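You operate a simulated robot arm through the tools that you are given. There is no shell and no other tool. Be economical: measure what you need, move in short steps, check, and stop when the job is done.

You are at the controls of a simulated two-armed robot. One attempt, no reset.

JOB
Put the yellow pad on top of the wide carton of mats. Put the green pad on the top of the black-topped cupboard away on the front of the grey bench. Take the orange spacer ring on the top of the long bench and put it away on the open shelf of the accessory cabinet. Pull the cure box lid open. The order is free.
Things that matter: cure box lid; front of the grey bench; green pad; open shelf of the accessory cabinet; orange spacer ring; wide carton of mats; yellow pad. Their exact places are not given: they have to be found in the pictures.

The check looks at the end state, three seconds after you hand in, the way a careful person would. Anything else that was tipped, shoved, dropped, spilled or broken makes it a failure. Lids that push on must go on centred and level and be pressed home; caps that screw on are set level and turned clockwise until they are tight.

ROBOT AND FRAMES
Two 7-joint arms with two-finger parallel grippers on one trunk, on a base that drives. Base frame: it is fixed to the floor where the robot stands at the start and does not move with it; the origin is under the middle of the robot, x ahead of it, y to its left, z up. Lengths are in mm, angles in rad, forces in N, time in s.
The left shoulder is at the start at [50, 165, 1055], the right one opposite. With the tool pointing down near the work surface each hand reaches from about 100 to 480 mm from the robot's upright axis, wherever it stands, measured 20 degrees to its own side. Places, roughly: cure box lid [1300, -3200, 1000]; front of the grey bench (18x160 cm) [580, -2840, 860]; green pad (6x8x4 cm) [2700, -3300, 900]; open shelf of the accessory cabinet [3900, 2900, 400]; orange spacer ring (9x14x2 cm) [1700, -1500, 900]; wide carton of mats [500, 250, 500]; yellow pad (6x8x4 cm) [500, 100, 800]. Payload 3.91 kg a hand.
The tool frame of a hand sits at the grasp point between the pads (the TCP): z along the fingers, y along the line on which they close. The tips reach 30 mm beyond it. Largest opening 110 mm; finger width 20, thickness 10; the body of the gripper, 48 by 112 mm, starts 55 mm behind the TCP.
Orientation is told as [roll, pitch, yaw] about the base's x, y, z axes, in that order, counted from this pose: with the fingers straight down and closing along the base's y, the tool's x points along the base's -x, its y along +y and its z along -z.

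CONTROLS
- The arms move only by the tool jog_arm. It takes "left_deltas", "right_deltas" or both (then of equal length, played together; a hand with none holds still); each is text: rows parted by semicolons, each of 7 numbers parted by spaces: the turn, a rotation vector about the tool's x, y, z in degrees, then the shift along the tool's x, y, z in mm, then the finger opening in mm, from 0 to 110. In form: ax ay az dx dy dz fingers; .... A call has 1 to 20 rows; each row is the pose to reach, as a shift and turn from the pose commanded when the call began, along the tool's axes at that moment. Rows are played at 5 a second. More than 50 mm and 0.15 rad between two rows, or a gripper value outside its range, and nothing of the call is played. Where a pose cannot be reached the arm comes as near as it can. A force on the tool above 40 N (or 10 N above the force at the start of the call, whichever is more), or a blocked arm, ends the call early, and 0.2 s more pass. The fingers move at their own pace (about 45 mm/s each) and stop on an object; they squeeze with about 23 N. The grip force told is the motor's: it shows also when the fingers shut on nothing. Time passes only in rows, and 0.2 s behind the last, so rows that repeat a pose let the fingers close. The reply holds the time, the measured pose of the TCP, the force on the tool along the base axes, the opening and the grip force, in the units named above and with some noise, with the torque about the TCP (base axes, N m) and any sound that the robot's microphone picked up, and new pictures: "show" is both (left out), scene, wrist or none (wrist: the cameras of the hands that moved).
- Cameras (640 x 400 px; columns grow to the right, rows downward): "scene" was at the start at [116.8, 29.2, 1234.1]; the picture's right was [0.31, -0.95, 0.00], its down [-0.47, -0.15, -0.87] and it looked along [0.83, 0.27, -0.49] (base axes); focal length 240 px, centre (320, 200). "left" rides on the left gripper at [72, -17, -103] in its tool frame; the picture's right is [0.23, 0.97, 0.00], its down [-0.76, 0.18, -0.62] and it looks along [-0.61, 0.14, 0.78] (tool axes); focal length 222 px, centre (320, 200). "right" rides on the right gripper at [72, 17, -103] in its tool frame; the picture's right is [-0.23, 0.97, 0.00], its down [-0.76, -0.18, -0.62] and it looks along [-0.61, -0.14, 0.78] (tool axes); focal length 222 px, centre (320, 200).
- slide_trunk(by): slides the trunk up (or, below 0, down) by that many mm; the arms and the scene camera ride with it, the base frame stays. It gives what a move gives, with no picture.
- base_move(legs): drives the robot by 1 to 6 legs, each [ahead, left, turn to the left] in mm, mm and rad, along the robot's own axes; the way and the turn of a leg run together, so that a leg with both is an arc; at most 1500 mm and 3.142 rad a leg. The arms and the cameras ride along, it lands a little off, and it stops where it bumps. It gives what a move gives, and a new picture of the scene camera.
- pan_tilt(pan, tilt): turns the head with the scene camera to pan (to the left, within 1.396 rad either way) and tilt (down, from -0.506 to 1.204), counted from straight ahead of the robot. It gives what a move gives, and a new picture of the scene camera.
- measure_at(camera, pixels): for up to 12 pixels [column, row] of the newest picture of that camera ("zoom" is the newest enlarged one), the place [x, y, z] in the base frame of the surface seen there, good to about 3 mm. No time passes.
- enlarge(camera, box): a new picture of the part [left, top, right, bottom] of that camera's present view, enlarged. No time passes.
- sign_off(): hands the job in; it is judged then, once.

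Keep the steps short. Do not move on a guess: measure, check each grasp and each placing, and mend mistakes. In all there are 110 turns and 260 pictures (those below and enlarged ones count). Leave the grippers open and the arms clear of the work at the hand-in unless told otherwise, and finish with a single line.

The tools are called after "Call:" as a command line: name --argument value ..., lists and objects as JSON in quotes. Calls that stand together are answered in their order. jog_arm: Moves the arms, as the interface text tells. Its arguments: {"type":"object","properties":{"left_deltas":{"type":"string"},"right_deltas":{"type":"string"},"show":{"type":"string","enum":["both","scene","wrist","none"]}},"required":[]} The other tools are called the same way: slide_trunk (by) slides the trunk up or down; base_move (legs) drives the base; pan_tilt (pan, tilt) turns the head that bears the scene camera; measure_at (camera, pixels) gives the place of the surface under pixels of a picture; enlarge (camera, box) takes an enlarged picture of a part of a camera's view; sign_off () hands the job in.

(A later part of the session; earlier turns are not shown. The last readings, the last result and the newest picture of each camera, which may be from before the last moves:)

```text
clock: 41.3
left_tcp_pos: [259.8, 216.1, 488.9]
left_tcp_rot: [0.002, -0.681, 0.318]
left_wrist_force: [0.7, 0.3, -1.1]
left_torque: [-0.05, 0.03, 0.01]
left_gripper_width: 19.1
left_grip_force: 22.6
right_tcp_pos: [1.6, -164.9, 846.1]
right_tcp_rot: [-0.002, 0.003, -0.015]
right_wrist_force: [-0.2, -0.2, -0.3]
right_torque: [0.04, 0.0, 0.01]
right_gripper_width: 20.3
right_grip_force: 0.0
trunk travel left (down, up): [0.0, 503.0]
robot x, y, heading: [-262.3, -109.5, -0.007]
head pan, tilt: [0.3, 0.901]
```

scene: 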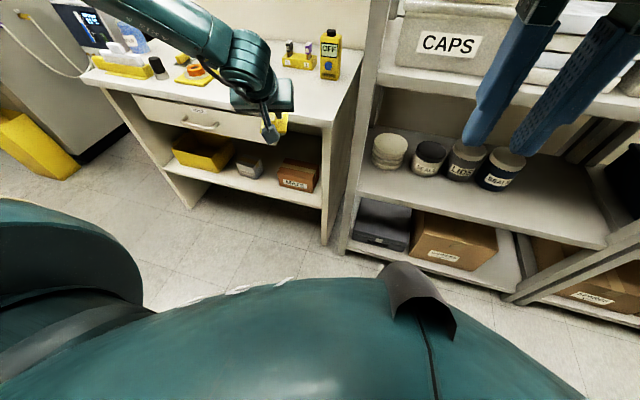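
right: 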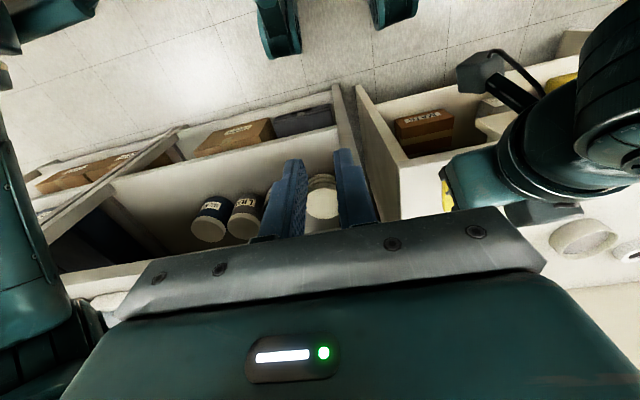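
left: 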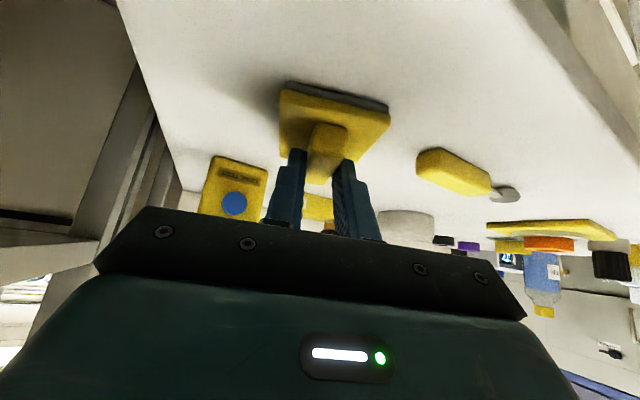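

Reachable. Raise 20 mm and drive in 180 mm, then look.

Call:
jog_arm --left_deltas "0 0 0 -14 0 -17 5; 0 0 0 -14 0 -17 5" --show "none"

Call:
base_move --legs '[[200, 0, 0]]'

Call:
enlarge --camera "left" --box '[0, 0, 640, 400]'

```text
clock: 41.9
left_tcp_pos: [259.2, 215.7, 510.0]
left_tcp_rot: [0.003, -0.681, 0.32]
left_wrist_force: [0.2, -0.7, -0.8]
left_torque: [0.03, 0.0, -0.01]
left_gripper_width: 19.1
left_grip_force: 22.8
right_tcp_pos: [3.5, -164.5, 845.9]
right_tcp_rot: [-0.004, 0.003, -0.016]
right_wrist_force: [0.2, -0.9, -1.1]
right_torque: [-0.01, 0.01, 0.02]
right_gripper_width: 20.1
right_grip_force: 0.0
trunk travel left (down, up): [0.0, 503.0]
robot x, y, heading: [-266.0, -107.5, -0.006]
head pan, tilt: [0.3, 0.901]
```

```text
clock: 43.5
left_tcp_pos: [464.5, 215.4, 510.9]
left_tcp_rot: [0.003, -0.681, 0.317]
left_wrist_force: [0.1, -0.4, -0.6]
left_torque: [-0.01, -0.02, 0.01]
left_gripper_width: 18.9
left_grip_force: 22.7
right_tcp_pos: [205.8, -165.1, 846.0]
right_tcp_rot: [-0.004, 0.003, -0.017]
right_wrist_force: [0.1, -0.1, 0.4]
right_torque: [-0.01, 0.0, -0.01]
right_gripper_width: 19.9
right_grip_force: 0.0
trunk travel left (down, up): [0.0, 503.0]
robot x, y, heading: [-62.4, -109.5, -0.004]
head pan, tilt: [0.3, 0.901]
```

scene: 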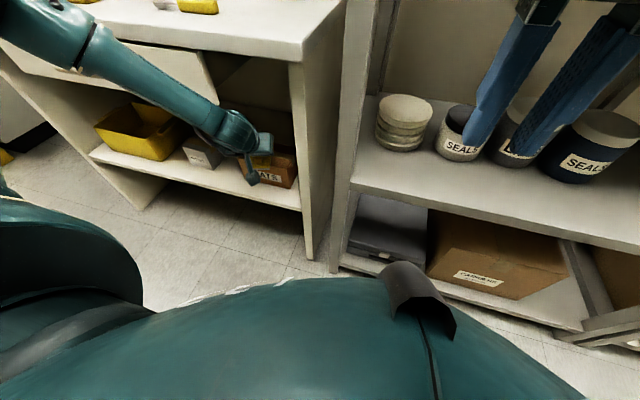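

```text
1.00 times, centred on (320, 200) of left (not enlarged: the box is as wide or as high as the picture)
```

zoom: 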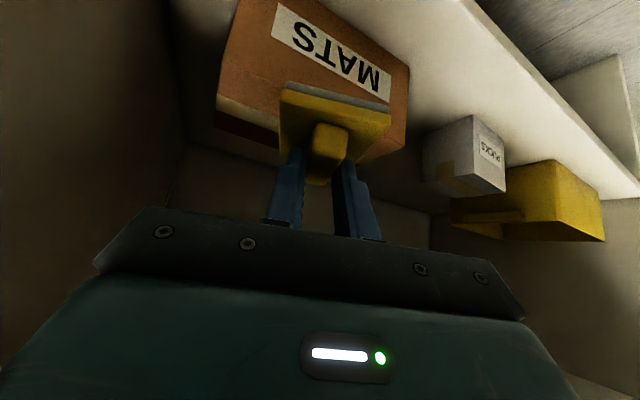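

Call:
measure_at --camera "scene" --pixels '[[110, 50], [150, 80], [195, 105], [225, 120], [235, 110], [205, 60], [180, 55], [230, 70], [90, 60]]'

```text
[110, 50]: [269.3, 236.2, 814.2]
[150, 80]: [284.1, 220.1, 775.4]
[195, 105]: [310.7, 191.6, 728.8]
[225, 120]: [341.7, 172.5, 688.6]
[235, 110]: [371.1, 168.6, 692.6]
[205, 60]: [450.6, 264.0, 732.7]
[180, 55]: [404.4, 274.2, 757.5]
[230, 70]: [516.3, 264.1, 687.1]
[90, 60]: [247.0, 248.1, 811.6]
```

Wrist clears the drawer side by about 25 mm. I'll creep in 62 mm.

Call:
base_move --legs '[[35, 0, 0], [30, 0, 0]]'

Call:
enlarge --camera "left" --box '[160, 0, 480, 200]'

```text
clock: 44.9
left_tcp_pos: [524.1, 212.1, 507.5]
left_tcp_rot: [0.002, -0.669, 0.313]
left_wrist_force: [0.6, -0.1, 0.0]
left_torque: [-0.02, 0.0, 0.06]
left_gripper_width: 19.2
left_grip_force: 23.3
right_tcp_pos: [270.9, -166.0, 845.4]
right_tcp_rot: [-0.004, 0.005, -0.018]
right_wrist_force: [0.8, 0.6, 0.1]
right_torque: [0.0, -0.01, 0.0]
right_gripper_width: 20.1
right_grip_force: 0.1
trunk travel left (down, up): [0.0, 503.0]
robot x, y, heading: [4.4, -110.1, 0.0]
head pan, tilt: [0.3, 0.901]
stopped in leg 2: the robot was blocked; the commanded pose is now the measured one
```

scene: 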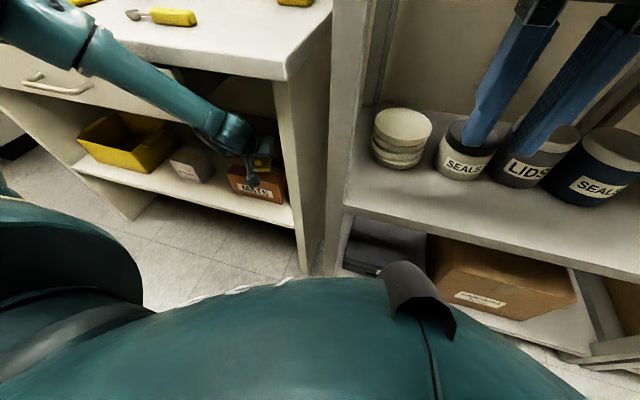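

```text
2.00 times, centred on (320, 100) of left
```

zoom: 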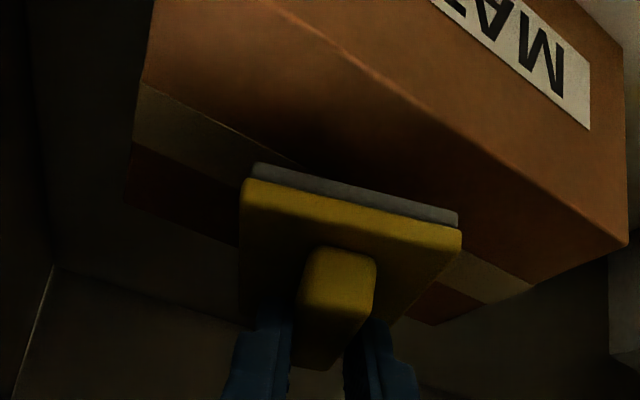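

The upper arm just touched the bench edge (TCP at x 524, enough). Now lower about 16 mm onto the carton.

Call:
jog_arm --left_deltas "0 -0.7 0 4.5 0 5.5 5; 0 -0.7 0 8 0 10 5; 0 -0.7 0 10 0 12.5 5; 0 -0.7 0 11.5 0 14.5 5" --show "wrist"

Call:
enlarge --camera "left" --box '[160, 0, 480, 200]'

```text
clock: 45.9
left_tcp_pos: [523.6, 212.7, 491.5]
left_tcp_rot: [0.002, -0.682, 0.312]
left_wrist_force: [0.1, 0.8, -1.0]
left_torque: [-0.01, 0.0, -0.01]
left_gripper_width: 18.6
left_grip_force: 23.0
right_tcp_pos: [270.1, -166.2, 847.0]
right_tcp_rot: [-0.005, 0.001, -0.019]
right_wrist_force: [0.0, 0.2, 1.2]
right_torque: [0.01, -0.02, -0.01]
right_gripper_width: 19.9
right_grip_force: 0.0
trunk travel left (down, up): [0.0, 503.0]
robot x, y, heading: [5.9, -108.6, -0.007]
head pan, tilt: [0.3, 0.901]
```

left: 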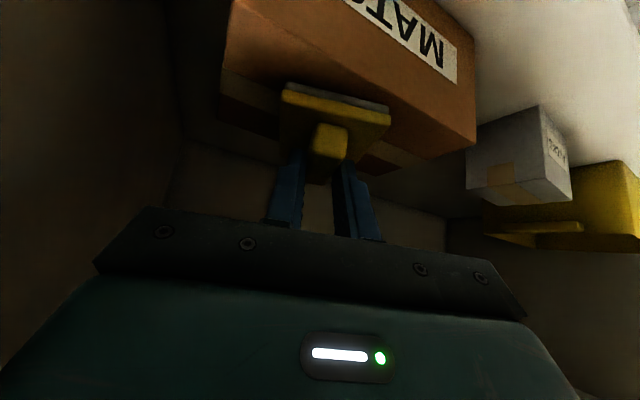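

```text
2.00 times, centred on (320, 100) of left
```

zoom: 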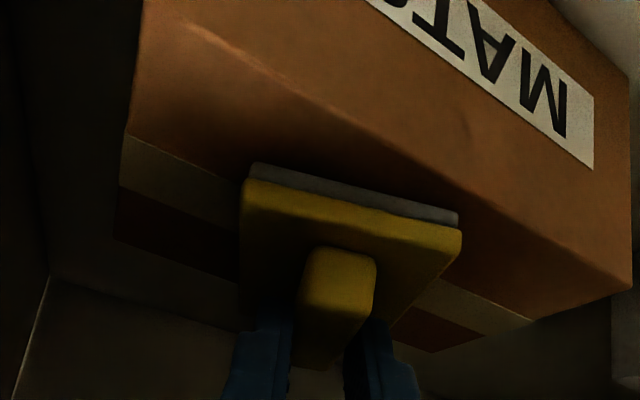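

Call:
measure_at --camera "zoom" --pixels '[[252, 166], [456, 218], [350, 178], [250, 120], [350, 140], [480, 250], [200, 170], [450, 270], [620, 285], [127, 130]]'

```text
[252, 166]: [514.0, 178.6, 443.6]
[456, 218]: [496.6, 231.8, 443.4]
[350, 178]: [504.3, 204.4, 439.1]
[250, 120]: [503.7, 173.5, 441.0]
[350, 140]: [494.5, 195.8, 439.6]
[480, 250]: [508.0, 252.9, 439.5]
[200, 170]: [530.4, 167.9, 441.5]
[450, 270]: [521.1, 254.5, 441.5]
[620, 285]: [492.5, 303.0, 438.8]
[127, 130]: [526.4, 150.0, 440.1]
```

Pad front corners are at x 497–514, z≈443 — within the carton top. Lower 3 mm and open.

Call:
jog_arm --left_deltas "0 0 0 1.5 0 2 5; 0 0 0 2 0 2.7 5; 0 0 0 2 0 2.7 40; 0 0 0 2 0 2.7 50; 0 0 0 2 0 2.7 50" --show "wrist"

```text
clock: 47.1
left_tcp_pos: [524.9, 211.8, 487.6]
left_tcp_rot: [0.004, -0.683, 0.311]
left_wrist_force: [0.2, -0.4, 0.2]
left_torque: [0.03, 0.02, -0.01]
left_gripper_width: 50.0
left_grip_force: 0.1
right_tcp_pos: [269.4, -167.0, 847.5]
right_tcp_rot: [-0.002, 0.001, -0.017]
right_wrist_force: [0.7, -0.9, -0.2]
right_torque: [0.0, 0.02, 0.0]
right_gripper_width: 20.0
right_grip_force: 0.1
trunk travel left (down, up): [0.0, 503.0]
robot x, y, heading: [5.0, -110.1, -0.006]
head pan, tilt: [0.3, 0.901]
```

left: 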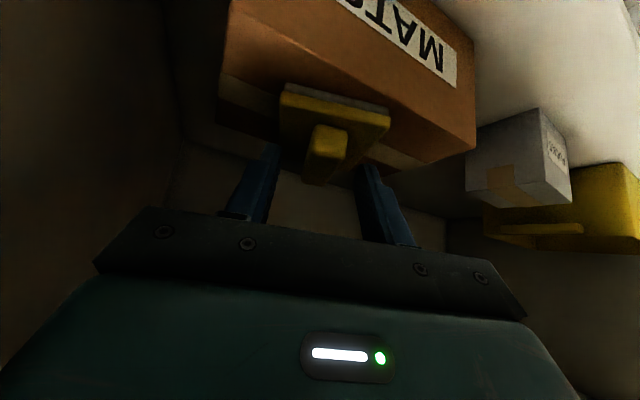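

Released. I'll back off along the hand's own heading with the base (−75, −25), then straight back.

Call:
base_move --legs '[[-78, -26, 0], [-220, 0, 0]]'

Call:
enlarge --camera "scene" --box '[200, 100, 400, 240]'

```text
clock: 49.5
left_tcp_pos: [226.2, 188.5, 485.2]
left_tcp_rot: [0.002, -0.679, 0.315]
left_wrist_force: [-0.8, 0.1, 0.3]
left_torque: [-0.03, 0.01, -0.03]
left_gripper_width: 50.2
left_grip_force: 0.0
right_tcp_pos: [-27.2, -188.6, 845.9]
right_tcp_rot: [-0.004, 0.004, -0.017]
right_wrist_force: [-0.3, 0.3, 0.6]
right_torque: [0.02, 0.0, 0.01]
right_gripper_width: 19.7
right_grip_force: 0.0
trunk travel left (down, up): [0.0, 503.0]
robot x, y, heading: [-292.8, -135.6, -0.002]
head pan, tilt: [0.3, 0.901]
```

scene: 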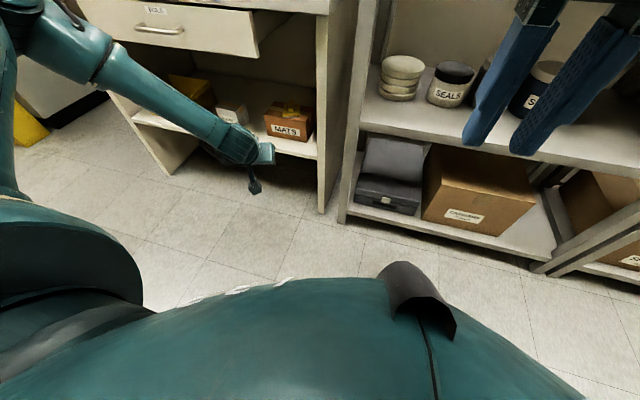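

```text
2.86 times, centred on (300, 170) of scene
```

zoom: 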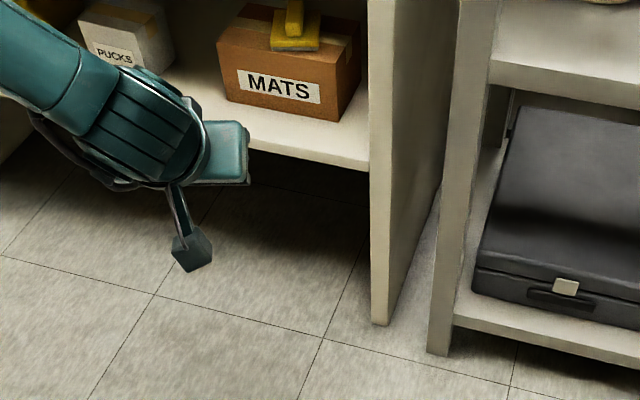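

Yellow pad sits on the MATS carton. Now raise the trunk and fold the left arm to a travel pose.

Call:
slide_trunk --by 275

Call:
jog_arm --left_deltas "0.7 4.3 1.9 -3 -3 -40.5 50; 1.4 8.6 3.8 -6 -7 -81 50; 2 12.9 5.7 -9 -10 -121.5 50; 2.7 17.2 7.6 -12 -13 -162 50; 3.4 21.5 9.5 -15 -17 -202.5 50; 4.1 25.8 11.5 -18 -20 -243 50; 4.7 30.1 13.4 -21 -23 -284 50; 5.4 34.4 15.3 -24 -27 -324 50; 6.1 38.7 17.2 -27 -30 -365 50; 6.1 38.7 17.2 -27 -30 -365 50" --show "none"

Call:
pan_tilt --pan -1.2 --tilt 0.4

```text
clock: 52.3
left_tcp_pos: [227.3, 187.5, 760.8]
left_tcp_rot: [0.001, -0.681, 0.314]
left_wrist_force: [-1.1, 0.4, 0.2]
left_torque: [0.01, 0.0, 0.03]
left_gripper_width: 50.0
left_grip_force: 0.1
right_tcp_pos: [-27.2, -190.3, 1120.3]
right_tcp_rot: [-0.004, 0.006, -0.017]
right_wrist_force: [-0.5, -0.3, -0.6]
right_torque: [0.0, 0.01, 0.03]
right_gripper_width: 19.9
right_grip_force: 0.1
trunk travel left (down, up): [-275.0, 228.0]
robot x, y, heading: [-289.1, -136.1, -0.008]
head pan, tilt: [0.3, 0.901]
```

```text
clock: 54.5
left_tcp_pos: [37.3, 94.3, 1062.7]
left_tcp_rot: [0.001, 0.002, 0.001]
left_wrist_force: [0.7, -0.3, -0.2]
left_torque: [-0.05, -0.02, -0.02]
left_gripper_width: 50.2
left_grip_force: 0.0
right_tcp_pos: [-27.1, -188.7, 1120.7]
right_tcp_rot: [-0.002, 0.006, -0.017]
right_wrist_force: [0.1, -0.1, -0.1]
right_torque: [0.02, -0.02, -0.01]
right_gripper_width: 19.8
right_grip_force: 0.0
trunk travel left (down, up): [-275.0, 228.0]
robot x, y, heading: [-295.9, -134.5, -0.006]
head pan, tilt: [0.3, 0.901]
```

```text
clock: 56.1
left_tcp_pos: [38.8, 94.1, 1062.0]
left_tcp_rot: [0.001, 0.003, 0.002]
left_wrist_force: [-0.6, -0.5, -0.2]
left_torque: [0.0, -0.01, 0.0]
left_gripper_width: 50.1
left_grip_force: 0.1
right_tcp_pos: [-26.9, -189.5, 1120.2]
right_tcp_rot: [-0.004, 0.005, -0.017]
right_wrist_force: [-0.2, -0.2, -0.1]
right_torque: [0.0, -0.01, -0.02]
right_gripper_width: 20.0
right_grip_force: 0.1
trunk travel left (down, up): [-275.0, 228.0]
robot x, y, heading: [-290.4, -134.9, -0.002]
head pan, tilt: [-1.201, 0.4]
```

scene: 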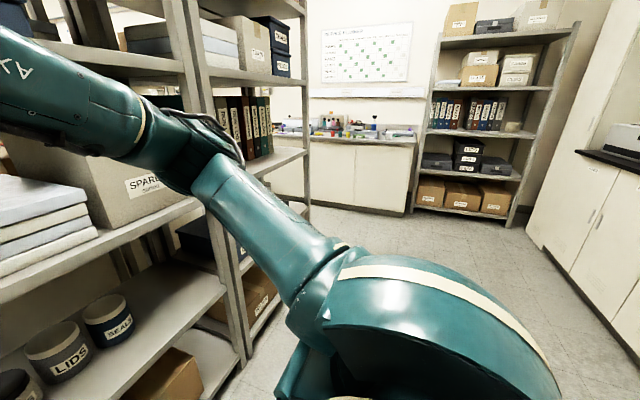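

I see an aisle to the right with benches at the far wall. I'll measure for a map.

Call:
measure_at --camera "scene" --pixels '[[300, 190], [245, 350], [330, 138], [410, 140], [350, 205], [410, 215], [510, 215], [530, 245], [600, 155], [380, 240], [460, 260], [620, 340]]'

Call:
pan_tilt --pan -0.75 --tilt 0.35

```text
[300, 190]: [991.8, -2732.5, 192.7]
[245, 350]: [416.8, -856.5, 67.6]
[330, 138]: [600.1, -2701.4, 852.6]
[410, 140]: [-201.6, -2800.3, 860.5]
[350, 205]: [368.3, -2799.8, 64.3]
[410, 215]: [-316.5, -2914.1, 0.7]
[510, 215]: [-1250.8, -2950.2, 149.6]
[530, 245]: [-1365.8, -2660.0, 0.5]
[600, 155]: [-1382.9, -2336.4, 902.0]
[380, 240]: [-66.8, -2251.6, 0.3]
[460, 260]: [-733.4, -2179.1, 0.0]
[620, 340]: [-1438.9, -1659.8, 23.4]
```

```text
clock: 57.0
left_tcp_pos: [36.5, 94.5, 1062.4]
left_tcp_rot: [0.001, 0.002, 0.004]
left_wrist_force: [-0.2, 0.1, 1.2]
left_torque: [-0.01, -0.02, -0.01]
left_gripper_width: 49.9
left_grip_force: 0.1
right_tcp_pos: [-28.0, -191.2, 1119.7]
right_tcp_rot: [-0.004, 0.005, -0.017]
right_wrist_force: [-0.4, 0.4, 0.3]
right_torque: [-0.01, 0.0, 0.0]
right_gripper_width: 20.1
right_grip_force: 0.0
trunk travel left (down, up): [-275.0, 228.0]
robot x, y, heading: [-293.8, -134.4, -0.003]
head pan, tilt: [-0.75, 0.351]
```

scene: 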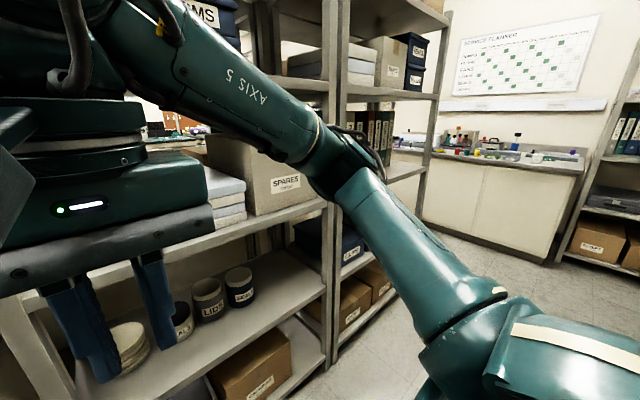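

Path is clear. Turn right 90° and drive 1300 mm south.

Call:
base_move --legs '[[0, 0, -1.571], [1300, 0, 0]]'

Call:
pan_tilt --pan 0.0 --tilt 0.3

Call:
pan_tilt --pan 1.0 --tilt 0.3

```text
clock: 67.3
left_tcp_pos: [-108.8, -1765.1, 1062.0]
left_tcp_rot: [0.001, 0.002, -1.589]
left_wrist_force: [0.1, 0.7, -0.9]
left_torque: [0.0, -0.03, -0.03]
left_gripper_width: 50.1
left_grip_force: 0.0
right_tcp_pos: [-391.7, -1693.1, 1119.9]
right_tcp_rot: [-0.003, 0.006, -1.612]
right_wrist_force: [0.0, 0.4, -0.1]
right_torque: [0.0, 0.0, -0.01]
right_gripper_width: 19.7
right_grip_force: 0.1
trunk travel left (down, up): [-275.0, 228.0]
robot x, y, heading: [-330.0, -1425.6, -1.597]
head pan, tilt: [-0.75, 0.351]
```

scene: 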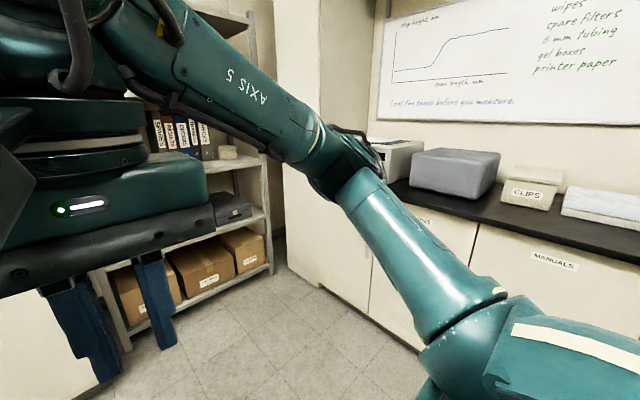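

```text
clock: 68.4
left_tcp_pos: [-108.4, -1763.7, 1062.3]
left_tcp_rot: [0.002, 0.0, -1.587]
left_wrist_force: [0.2, -0.3, -0.4]
left_torque: [0.0, -0.02, -0.01]
left_gripper_width: 50.1
left_grip_force: 0.2
right_tcp_pos: [-391.6, -1693.2, 1121.6]
right_tcp_rot: [-0.004, 0.005, -1.61]
right_wrist_force: [0.1, 0.4, 1.0]
right_torque: [0.0, -0.03, 0.03]
right_gripper_width: 20.1
right_grip_force: 0.0
trunk travel left (down, up): [-275.0, 228.0]
robot x, y, heading: [-327.8, -1428.0, -1.599]
head pan, tilt: [0.0, 0.3]
```

scene: 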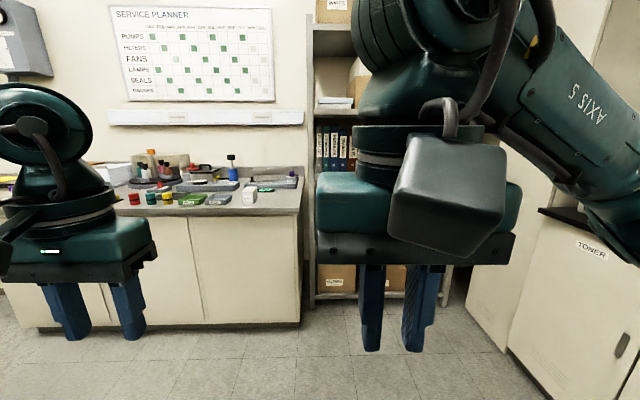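

```text
clock: 69.7
left_tcp_pos: [-108.3, -1763.4, 1062.7]
left_tcp_rot: [0.002, 0.002, -1.587]
left_wrist_force: [-0.3, 0.3, -0.5]
left_torque: [0.01, 0.0, 0.02]
left_gripper_width: 50.0
left_grip_force: 0.1
right_tcp_pos: [-392.5, -1692.4, 1119.8]
right_tcp_rot: [-0.004, 0.003, -1.611]
right_wrist_force: [0.0, 0.6, 0.5]
right_torque: [0.0, 0.01, 0.01]
right_gripper_width: 20.2
right_grip_force: 0.0
trunk travel left (down, up): [-275.0, 228.0]
robot x, y, heading: [-328.8, -1426.7, -1.596]
head pan, tilt: [1.0, 0.3]
```

scene: 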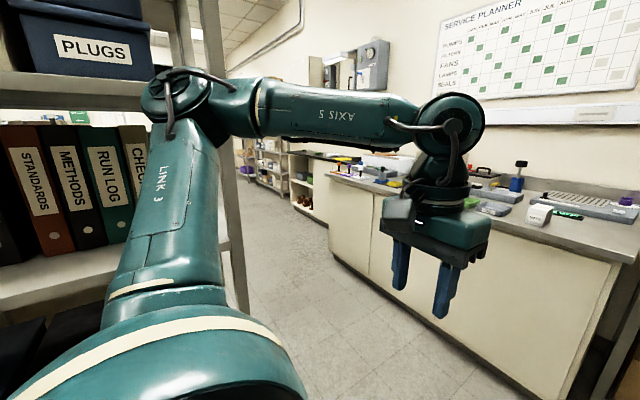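

The grey bench runs along the wall. An aisle leads toward +x. Measure.

Call:
measure_at --camera "scene" --pixels '[[600, 250], [480, 210], [345, 175], [325, 255], [240, 300], [300, 290], [310, 215], [340, 155], [275, 180], [370, 65], [530, 380], [245, 170]]'

Call:
enlarge --camera "scene" --box '[220, 20, 440, 240]'

```text
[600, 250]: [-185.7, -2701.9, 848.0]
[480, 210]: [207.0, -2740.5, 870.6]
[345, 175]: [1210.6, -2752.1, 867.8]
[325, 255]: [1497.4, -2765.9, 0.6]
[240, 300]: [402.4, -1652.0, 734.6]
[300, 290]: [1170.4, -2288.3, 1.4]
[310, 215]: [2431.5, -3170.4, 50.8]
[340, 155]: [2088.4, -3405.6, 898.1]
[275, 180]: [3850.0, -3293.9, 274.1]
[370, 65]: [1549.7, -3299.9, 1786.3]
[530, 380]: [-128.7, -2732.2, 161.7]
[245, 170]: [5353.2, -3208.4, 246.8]
```

```text
1.82 times, centred on (330, 130) of scene
```

zoom: 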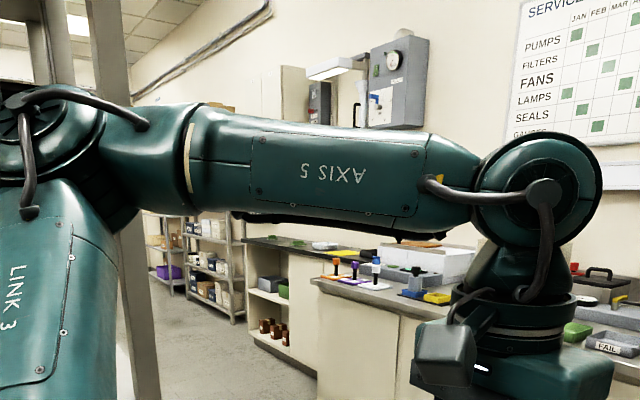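

Drive ahead 700 to the aisle, square up (+0.026), and strafe left 1000.

Call:
base_move --legs '[[700, 0, 0.026], [0, 1200, 0]]'

Call:
pan_tilt --pan 0.15 --tilt 0.35

Call:
pan_tilt --pan 0.9 --tilt 0.35

Call:
pan_tilt --pan 1.39 --tilt 0.35

```text
clock: 79.3
left_tcp_pos: [1112.6, -2460.1, 1060.7]
left_tcp_rot: [0.002, 0.003, -1.571]
left_wrist_force: [-0.3, -0.2, 0.0]
left_torque: [-0.01, 0.01, 0.0]
left_gripper_width: 50.1
left_grip_force: 0.1
right_tcp_pos: [826.9, -2395.5, 1120.4]
right_tcp_rot: [-0.003, 0.003, -1.591]
right_wrist_force: [0.1, -0.6, -0.4]
right_torque: [0.0, 0.0, 0.01]
right_gripper_width: 20.1
right_grip_force: 0.0
trunk travel left (down, up): [-275.0, 228.0]
robot x, y, heading: [883.4, -2128.5, -1.578]
head pan, tilt: [1.0, 0.3]
```

scene: 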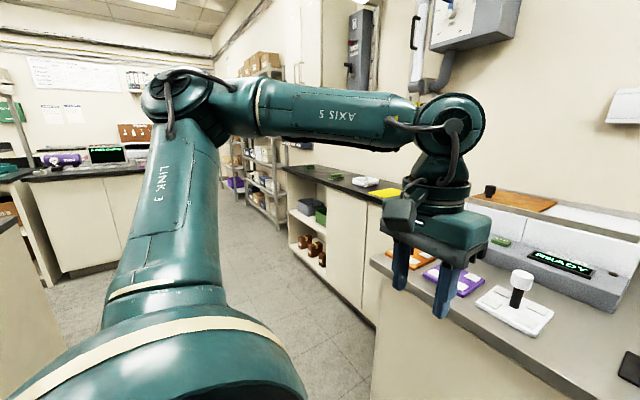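

```text
clock: 80.5
left_tcp_pos: [1112.4, -2460.8, 1063.1]
left_tcp_rot: [0.001, 0.003, -1.572]
left_wrist_force: [-0.1, -0.6, 0.5]
left_torque: [-0.03, 0.0, 0.01]
left_gripper_width: 50.1
left_grip_force: 0.0
right_tcp_pos: [827.5, -2395.4, 1121.7]
right_tcp_rot: [-0.004, 0.004, -1.592]
right_wrist_force: [-1.0, 0.7, 0.4]
right_torque: [-0.01, -0.03, -0.01]
right_gripper_width: 20.2
right_grip_force: 0.1
trunk travel left (down, up): [-275.0, 228.0]
robot x, y, heading: [881.7, -2128.3, -1.577]
head pan, tilt: [0.15, 0.351]
```

scene: 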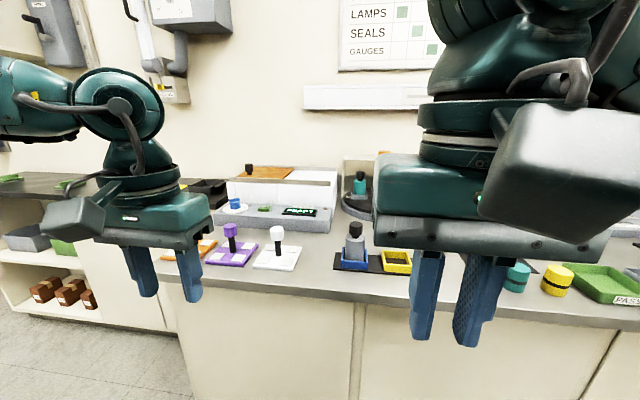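

```text
clock: 81.6
left_tcp_pos: [1111.4, -2460.7, 1061.4]
left_tcp_rot: [0.002, 0.002, -1.57]
left_wrist_force: [-0.1, 0.0, 0.3]
left_torque: [0.01, 0.0, 0.0]
left_gripper_width: 50.3
left_grip_force: 0.0
right_tcp_pos: [826.6, -2394.9, 1120.0]
right_tcp_rot: [-0.003, 0.004, -1.592]
right_wrist_force: [0.2, -0.1, 0.2]
right_torque: [0.02, -0.02, 0.02]
right_gripper_width: 20.1
right_grip_force: 0.1
trunk travel left (down, up): [-275.0, 228.0]
robot x, y, heading: [881.1, -2126.0, -1.58]
head pan, tilt: [0.901, 0.351]
```

scene: 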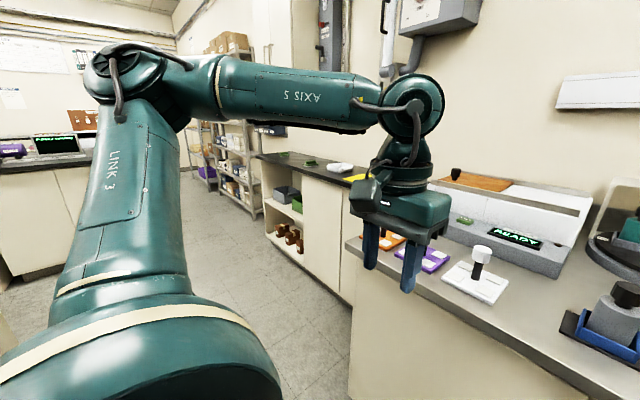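

```text
clock: 82.5
left_tcp_pos: [1112.1, -2460.2, 1061.0]
left_tcp_rot: [0.001, 0.003, -1.572]
left_wrist_force: [0.2, -0.1, -0.6]
left_torque: [0.03, -0.02, -0.03]
left_gripper_width: 50.1
left_grip_force: 0.1
right_tcp_pos: [826.3, -2395.2, 1121.1]
right_tcp_rot: [-0.002, 0.004, -1.591]
right_wrist_force: [0.3, -0.3, 0.2]
right_torque: [0.03, 0.02, -0.04]
right_gripper_width: 19.9
right_grip_force: 0.1
trunk travel left (down, up): [-275.0, 228.0]
robot x, y, heading: [884.1, -2129.1, -1.579]
head pan, tilt: [1.389, 0.351]
```

scene: 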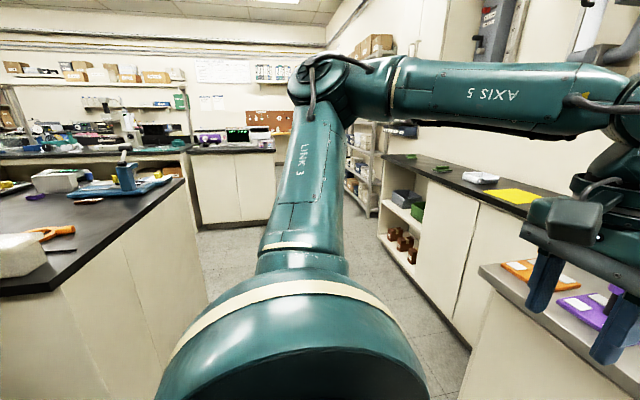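

Black-topped cupboard right of centre with green items, long bench at left with an orange item at (52,232). Enlarge both and measure.

Call:
enlarge --camera "scene" --box '[0, 130, 200, 290]'

Call:
measure_at --camera "scene" --pixels '[[52, 232], [180, 182], [20, 295], [442, 169], [412, 157], [515, 196], [480, 177], [480, 205], [400, 160], [200, 230], [370, 215], [190, 165]]'

Call:
enlarge --camera "scene" --box '[360, 130, 560, 290]'

```text
2.50 times, centred on (100, 210) of scene
```

zoom: 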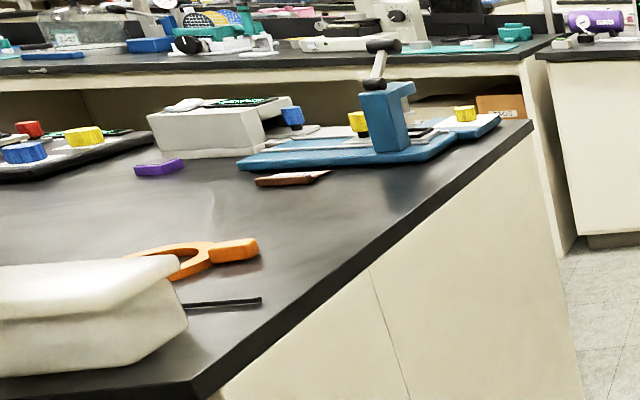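

```text
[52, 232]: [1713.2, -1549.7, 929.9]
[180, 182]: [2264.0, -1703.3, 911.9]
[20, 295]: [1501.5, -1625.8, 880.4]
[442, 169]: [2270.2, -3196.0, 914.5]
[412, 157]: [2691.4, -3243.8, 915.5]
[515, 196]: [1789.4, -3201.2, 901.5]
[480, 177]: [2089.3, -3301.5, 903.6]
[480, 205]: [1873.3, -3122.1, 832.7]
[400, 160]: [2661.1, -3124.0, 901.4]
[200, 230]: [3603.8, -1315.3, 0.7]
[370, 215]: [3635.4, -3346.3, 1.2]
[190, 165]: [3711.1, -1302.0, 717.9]
```

```text
2.50 times, centred on (460, 210) of scene
```

zoom: 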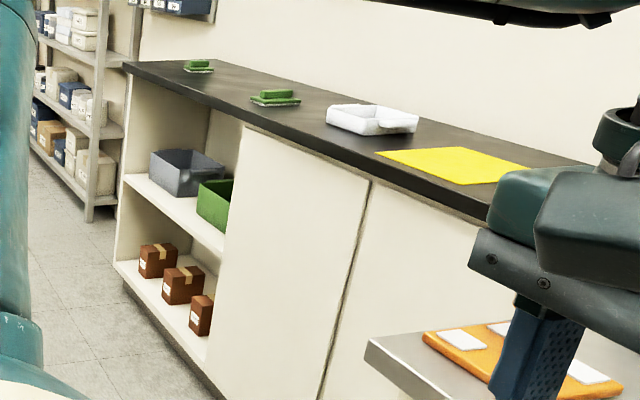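

Orange ring near (1713,−1550). Two green pads on the cupboard: (2270,−3196) and (2691,−3244); the noted place matches the far one. First the cure box: look at it closely.

Call:
pan_tilt --pan 0.3 --tilt 0.4

Call:
enlarge --camera "scene" --box '[240, 130, 440, 290]'

```text
clock: 83.9
left_tcp_pos: [1111.7, -2460.7, 1061.9]
left_tcp_rot: [0.003, 0.001, -1.573]
left_wrist_force: [0.3, 0.9, -0.7]
left_torque: [0.01, 0.0, -0.05]
left_gripper_width: 49.9
left_grip_force: 0.0
right_tcp_pos: [827.3, -2394.4, 1120.1]
right_tcp_rot: [-0.003, 0.003, -1.59]
right_wrist_force: [-0.5, 0.1, 0.1]
right_torque: [-0.02, -0.03, 0.03]
right_gripper_width: 19.8
right_grip_force: 0.0
trunk travel left (down, up): [-275.0, 228.0]
robot x, y, heading: [882.9, -2128.5, -1.576]
head pan, tilt: [0.3, 0.4]
```

scene: 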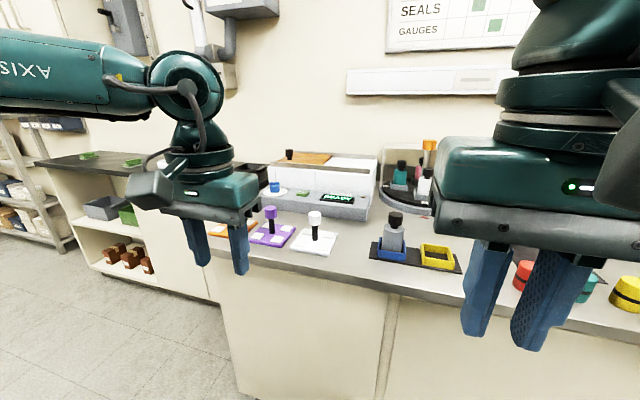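

```text
2.50 times, centred on (340, 210) of scene
```

zoom: 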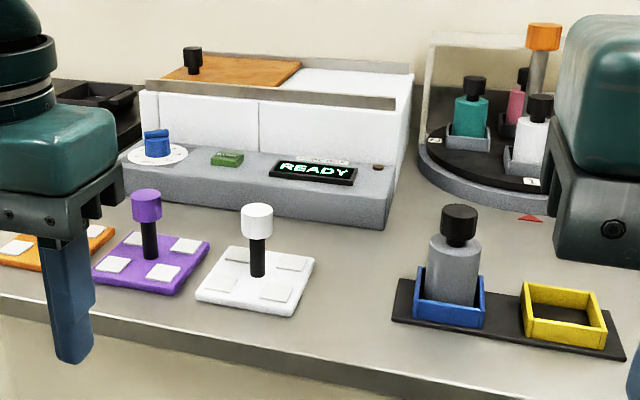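

Call:
measure_at --camera "zoom" --pixels '[[192, 52], [192, 72], [165, 75], [295, 68], [250, 78], [405, 72], [150, 85], [392, 102], [350, 80], [200, 120], [390, 200], [160, 140]]'

Call:
measure_at --camera "scene" --pixels '[[310, 225], [395, 238], [370, 285], [235, 262], [300, 275], [330, 160], [350, 165], [285, 160]]'

```text
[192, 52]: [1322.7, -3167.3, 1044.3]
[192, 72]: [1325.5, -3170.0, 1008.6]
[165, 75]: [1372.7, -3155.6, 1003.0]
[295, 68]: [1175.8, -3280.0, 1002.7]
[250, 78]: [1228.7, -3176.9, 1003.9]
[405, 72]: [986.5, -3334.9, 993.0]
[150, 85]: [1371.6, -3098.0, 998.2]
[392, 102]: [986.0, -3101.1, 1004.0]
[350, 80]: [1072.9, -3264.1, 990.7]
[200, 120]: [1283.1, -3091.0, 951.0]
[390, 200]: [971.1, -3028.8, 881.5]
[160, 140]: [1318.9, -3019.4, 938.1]
```

```text
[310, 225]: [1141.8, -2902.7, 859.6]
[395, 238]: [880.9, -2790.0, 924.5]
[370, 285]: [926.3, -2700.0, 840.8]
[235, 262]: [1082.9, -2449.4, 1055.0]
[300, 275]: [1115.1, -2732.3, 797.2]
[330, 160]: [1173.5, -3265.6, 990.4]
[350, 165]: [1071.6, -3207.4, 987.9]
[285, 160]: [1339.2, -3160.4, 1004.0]
```

The lid is a brown panel (x 1175–1373, z 1003) with a black knob at (1323,−3168), which seems to slide along −x over a lower white top. Reach from the front depends on how close my base can get; let me look down at my own front and look closer at the lid.

Call:
enlarge --camera "scene" --box '[255, 140, 385, 220]'

Call:
pan_tilt --pan 0.0 --tilt 1.2

Call:
measure_at --camera "scene" --pixels '[[320, 100], [320, 150], [320, 200], [320, 250], [320, 300], [220, 200], [420, 200], [250, 250], [150, 250], [500, 250]]'

```text
4.92 times, centred on (320, 180) of scene
```

zoom: 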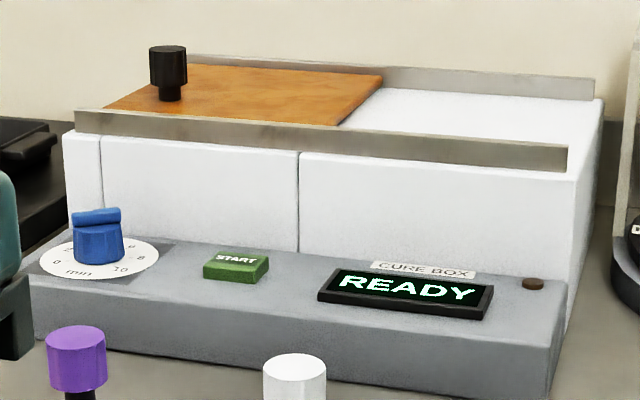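

```text
clock: 85.0
left_tcp_pos: [1112.0, -2460.9, 1061.8]
left_tcp_rot: [0.003, 0.001, -1.57]
left_wrist_force: [-0.8, 0.1, 0.9]
left_torque: [0.02, 0.01, -0.01]
left_gripper_width: 50.0
left_grip_force: 0.0
right_tcp_pos: [825.6, -2394.6, 1119.2]
right_tcp_rot: [-0.01, 0.003, -1.593]
right_wrist_force: [-25.3, -17.2, -52.4]
right_torque: [-2.31, -2.81, 1.96]
right_gripper_width: 20.1
right_grip_force: 0.0
trunk travel left (down, up): [-275.0, 228.0]
robot x, y, heading: [883.9, -2127.0, -1.576]
head pan, tilt: [0.0, 1.201]
```

scene: 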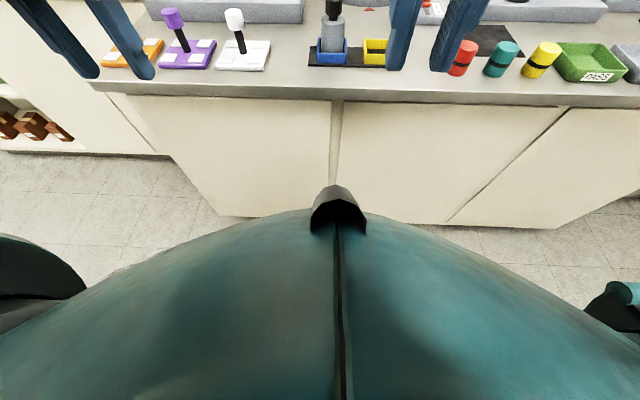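

```text
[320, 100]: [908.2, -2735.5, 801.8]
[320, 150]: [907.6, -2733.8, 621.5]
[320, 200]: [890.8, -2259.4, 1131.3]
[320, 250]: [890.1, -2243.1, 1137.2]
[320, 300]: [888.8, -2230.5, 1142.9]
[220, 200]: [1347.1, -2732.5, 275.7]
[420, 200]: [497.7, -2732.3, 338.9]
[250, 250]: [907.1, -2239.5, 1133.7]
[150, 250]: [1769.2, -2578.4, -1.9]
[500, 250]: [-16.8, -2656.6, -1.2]
```

The head tilt pushed against my right hand. I'll move the right hand forward and outward, and raise the tilt back.

Call:
jog_arm --right_deltas "0 0 0 -25 -20 10 20; 0 0 0 -50 -45 20 20; 0 0 0 -60 -80 30 50; 0 0 0 -60 -110 40 50" --show "none"

Call:
pan_tilt --pan 0.3 --tilt 0.6

```text
clock: 86.0
left_tcp_pos: [1112.0, -2461.1, 1063.4]
left_tcp_rot: [0.003, 0.0, -1.571]
left_wrist_force: [0.2, 0.2, 0.4]
left_torque: [-0.01, -0.01, 0.03]
left_gripper_width: 50.3
left_grip_force: 0.1
right_tcp_pos: [717.5, -2450.0, 1079.3]
right_tcp_rot: [-0.003, 0.002, -1.594]
right_wrist_force: [0.0, -0.6, -0.2]
right_torque: [0.02, 0.0, 0.02]
right_gripper_width: 50.2
right_grip_force: 0.2
trunk travel left (down, up): [-275.0, 228.0]
robot x, y, heading: [882.8, -2125.7, -1.576]
head pan, tilt: [0.0, 1.201]
```

```text
clock: 87.0
left_tcp_pos: [1112.1, -2460.8, 1062.4]
left_tcp_rot: [0.001, 0.001, -1.571]
left_wrist_force: [0.2, -0.5, 0.1]
left_torque: [-0.01, 0.01, 0.02]
left_gripper_width: 50.1
left_grip_force: 0.1
right_tcp_pos: [717.8, -2450.7, 1081.1]
right_tcp_rot: [-0.002, 0.003, -1.591]
right_wrist_force: [1.4, 0.0, -0.5]
right_torque: [0.0, -0.01, -0.02]
right_gripper_width: 50.0
right_grip_force: 0.0
trunk travel left (down, up): [-275.0, 228.0]
robot x, y, heading: [880.9, -2125.2, -1.578]
head pan, tilt: [0.3, 0.6]
```

scene: 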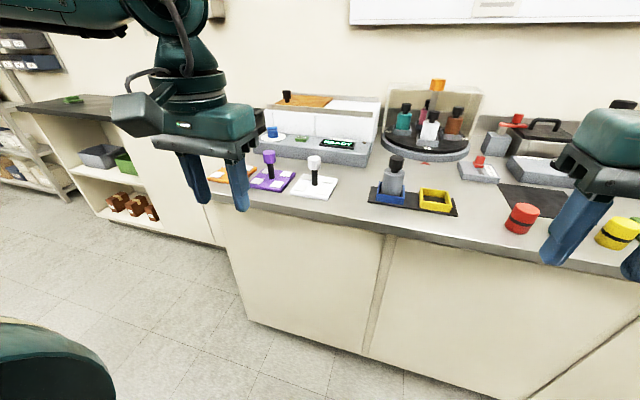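

The lid slides in rails along x, toward −x over the white top. The bench's end (x≈1380) has a recess beside it in front of the cupboard, from which I can reach. I'll drive there: strafe left 840, ahead 620, turn right 90° to face west.

Call:
base_move --legs '[[0, 850, 0], [620, 0, 0]]'

Call:
pan_tilt --pan -0.5 --tilt 0.7

```text
clock: 94.7
left_tcp_pos: [1965.9, -3101.5, 1063.1]
left_tcp_rot: [0.003, 0.003, -1.582]
left_wrist_force: [-1.3, 0.8, -0.3]
left_torque: [-0.01, 0.0, 0.0]
left_gripper_width: 50.2
left_grip_force: 0.2
right_tcp_pos: [1573.3, -3085.3, 1080.2]
right_tcp_rot: [-0.003, 0.005, -1.603]
right_wrist_force: [0.1, -0.2, -0.4]
right_torque: [0.01, -0.02, 0.02]
right_gripper_width: 50.5
right_grip_force: 0.1
trunk travel left (down, up): [-275.0, 228.0]
robot x, y, heading: [1741.4, -2765.4, -1.589]
head pan, tilt: [0.3, 0.6]
```

scene: 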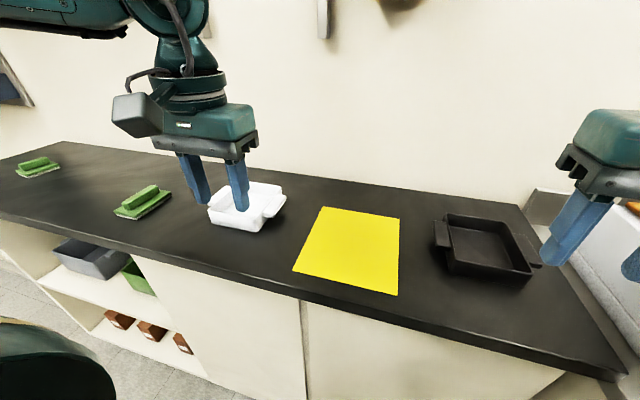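

```text
clock: 95.8
left_tcp_pos: [1965.9, -3099.9, 1062.8]
left_tcp_rot: [0.003, 0.003, -1.582]
left_wrist_force: [0.1, -0.2, 0.5]
left_torque: [-0.01, -0.02, 0.01]
left_gripper_width: 50.2
left_grip_force: 0.1
right_tcp_pos: [1572.9, -3086.1, 1079.8]
right_tcp_rot: [-0.003, 0.003, -1.603]
right_wrist_force: [-0.1, 0.1, 0.8]
right_torque: [-0.01, 0.0, -0.01]
right_gripper_width: 49.9
right_grip_force: 0.0
trunk travel left (down, up): [-275.0, 228.0]
robot x, y, heading: [1743.1, -2763.1, -1.589]
head pan, tilt: [-0.499, 0.7]
```

scene: 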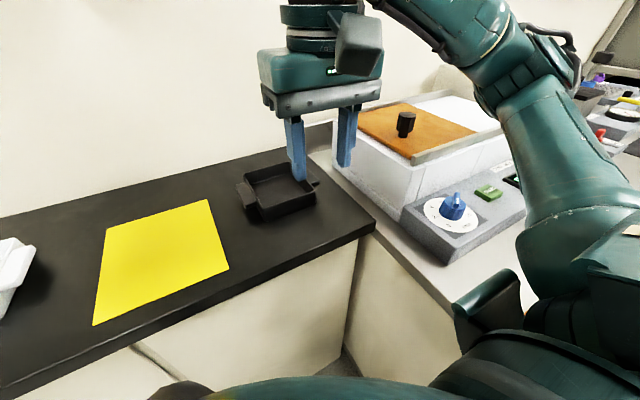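

I can see the lid knob at (405,122). From here the right arm can reach it. I'll nudge closer (ahead 60, right 35) and raise the trunk 150.

Call:
base_move --legs '[[60, -35, 0.018]]'

Call:
slide_trunk --by 150

Call:
pan_tilt --pan -0.7 --tilt 0.7

Call:
enlarge --camera "scene" --box '[160, 50, 480, 250]'

```text
clock: 96.9
left_tcp_pos: [1943.1, -3149.2, 1062.1]
left_tcp_rot: [0.002, -0.001, -1.573]
left_wrist_force: [-0.2, 0.8, 0.0]
left_torque: [0.03, 0.0, -0.02]
left_gripper_width: 50.2
left_grip_force: 0.0
right_tcp_pos: [1548.5, -3140.3, 1080.4]
right_tcp_rot: [-0.003, 0.003, -1.592]
right_wrist_force: [0.6, 0.5, -0.3]
right_torque: [-0.04, -0.03, 0.02]
right_gripper_width: 50.2
right_grip_force: 0.0
trunk travel left (down, up): [-275.0, 228.0]
robot x, y, heading: [1714.7, -2818.6, -1.586]
head pan, tilt: [-0.499, 0.7]
stopped in leg 1: the robot was blocked; the commanded pose is now the measured one
```

scene: 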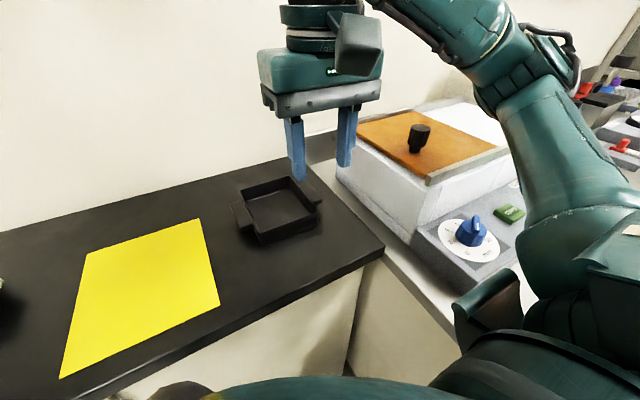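

```text
clock: 98.6
left_tcp_pos: [1944.2, -3149.4, 1212.8]
left_tcp_rot: [0.001, 0.004, -1.572]
left_wrist_force: [-0.7, -0.7, -0.5]
left_torque: [-0.01, 0.0, -0.02]
left_gripper_width: 50.2
left_grip_force: 0.1
right_tcp_pos: [1547.7, -3140.8, 1230.2]
right_tcp_rot: [-0.004, 0.005, -1.594]
right_wrist_force: [0.1, 0.1, 0.0]
right_torque: [0.01, 0.01, 0.02]
right_gripper_width: 49.9
right_grip_force: 0.1
trunk travel left (down, up): [-425.0, 78.0]
robot x, y, heading: [1716.2, -2813.6, -1.579]
head pan, tilt: [-0.499, 0.7]
```

```text
clock: 99.4
left_tcp_pos: [1942.4, -3149.6, 1212.1]
left_tcp_rot: [0.0, 0.0, -1.574]
left_wrist_force: [0.5, 0.4, 0.0]
left_torque: [-0.01, 0.0, 0.03]
left_gripper_width: 49.9
left_grip_force: 0.0
right_tcp_pos: [1548.7, -3140.0, 1231.0]
right_tcp_rot: [-0.003, 0.004, -1.593]
right_wrist_force: [-0.5, 0.8, 0.3]
right_torque: [0.04, 0.02, 0.02]
right_gripper_width: 50.2
right_grip_force: 0.0
trunk travel left (down, up): [-425.0, 78.0]
robot x, y, heading: [1714.8, -2813.7, -1.578]
head pan, tilt: [-0.7, 0.7]
```

scene: 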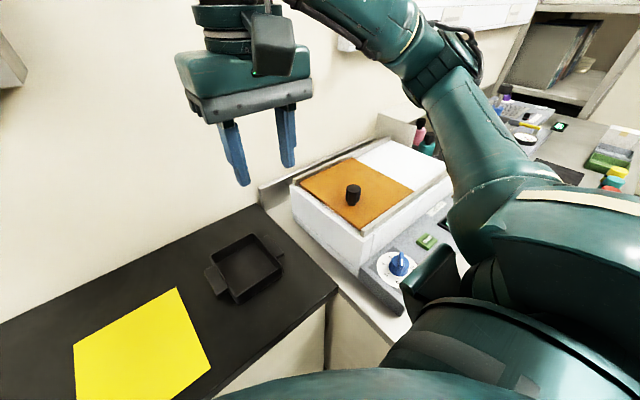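

```text
2.00 times, centred on (320, 150) of scene
```

zoom: 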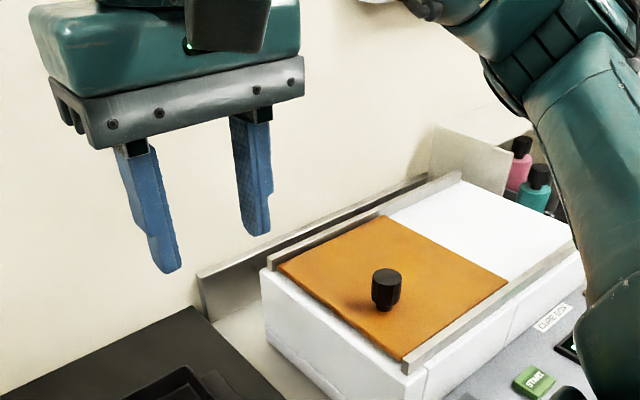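

Call:
measure_at --camera "zoom" --pixels '[[386, 275], [373, 285], [400, 285], [386, 305], [386, 312], [283, 265], [402, 352], [505, 285], [390, 218], [460, 240], [430, 365], [270, 255]]'

```text
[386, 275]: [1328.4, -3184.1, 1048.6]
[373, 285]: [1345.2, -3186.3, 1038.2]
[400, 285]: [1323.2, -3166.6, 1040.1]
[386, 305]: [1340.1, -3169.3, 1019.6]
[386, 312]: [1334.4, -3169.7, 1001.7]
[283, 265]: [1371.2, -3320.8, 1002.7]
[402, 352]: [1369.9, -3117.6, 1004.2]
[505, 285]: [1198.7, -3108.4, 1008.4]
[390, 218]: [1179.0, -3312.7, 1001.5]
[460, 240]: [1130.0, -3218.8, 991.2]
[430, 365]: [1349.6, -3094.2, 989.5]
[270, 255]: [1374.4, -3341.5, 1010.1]
```

Knob centre ≈ (1328,−3183), z 1003–1048. I'll bring the right hand to a pre-grasp, tilted 50° and yawed toward it.

Call:
jog_arm --right_deltas "2.1 -6 4.5 3 -20 16 60; 4.2 -12 9.1 5 -41 32 70; 6.3 -18 13.6 8 -61 48 80; 8.4 -24 18.2 11 -82 64 80; 10.6 -30 22.7 13 -102 80 80; 12.7 -36 27.2 16 -123 95 80; 14.8 -42.1 31.8 19 -143 111 80; 16.9 -48.1 36.3 21 -163 127 80; 16.9 -48.1 36.3 21 -163 127 80" --show "both"

```text
clock: 101.4
left_tcp_pos: [1942.0, -3149.5, 1212.1]
left_tcp_rot: [0.002, 0.001, -1.574]
left_wrist_force: [0.3, -0.2, 0.0]
left_torque: [0.0, 0.01, 0.01]
left_gripper_width: 49.8
left_grip_force: 0.1
right_tcp_pos: [1386.7, -3199.1, 1119.7]
right_tcp_rot: [-0.008, -0.873, -2.266]
right_wrist_force: [0.7, 0.1, 0.0]
right_torque: [-0.02, -0.03, -0.01]
right_gripper_width: 79.7
right_grip_force: 0.1
right hand out of reach, approached as far as the arm can: row 5, 6, 7, 8, 9
trunk travel left (down, up): [-425.0, 78.0]
robot x, y, heading: [1715.2, -2813.6, -1.585]
head pan, tilt: [-0.7, 0.7]
```

scene: 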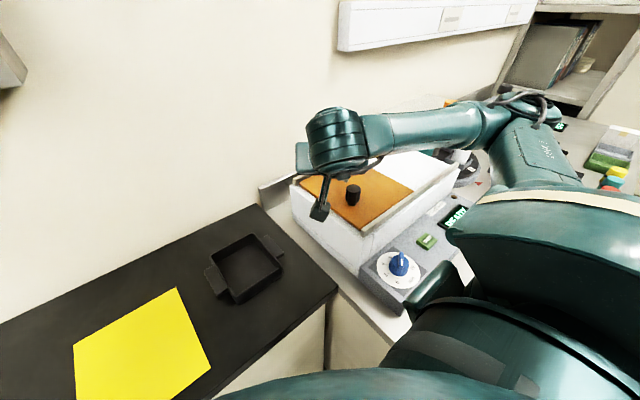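
right: 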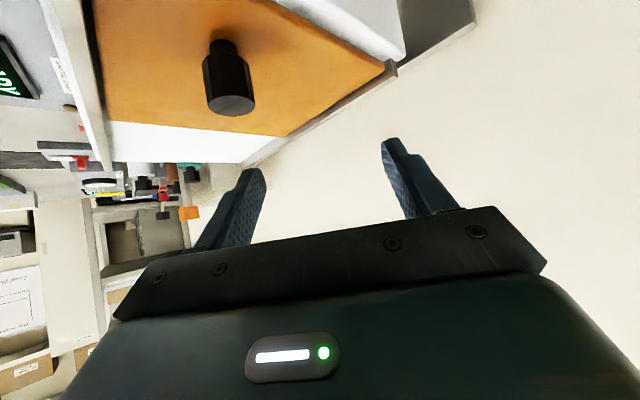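

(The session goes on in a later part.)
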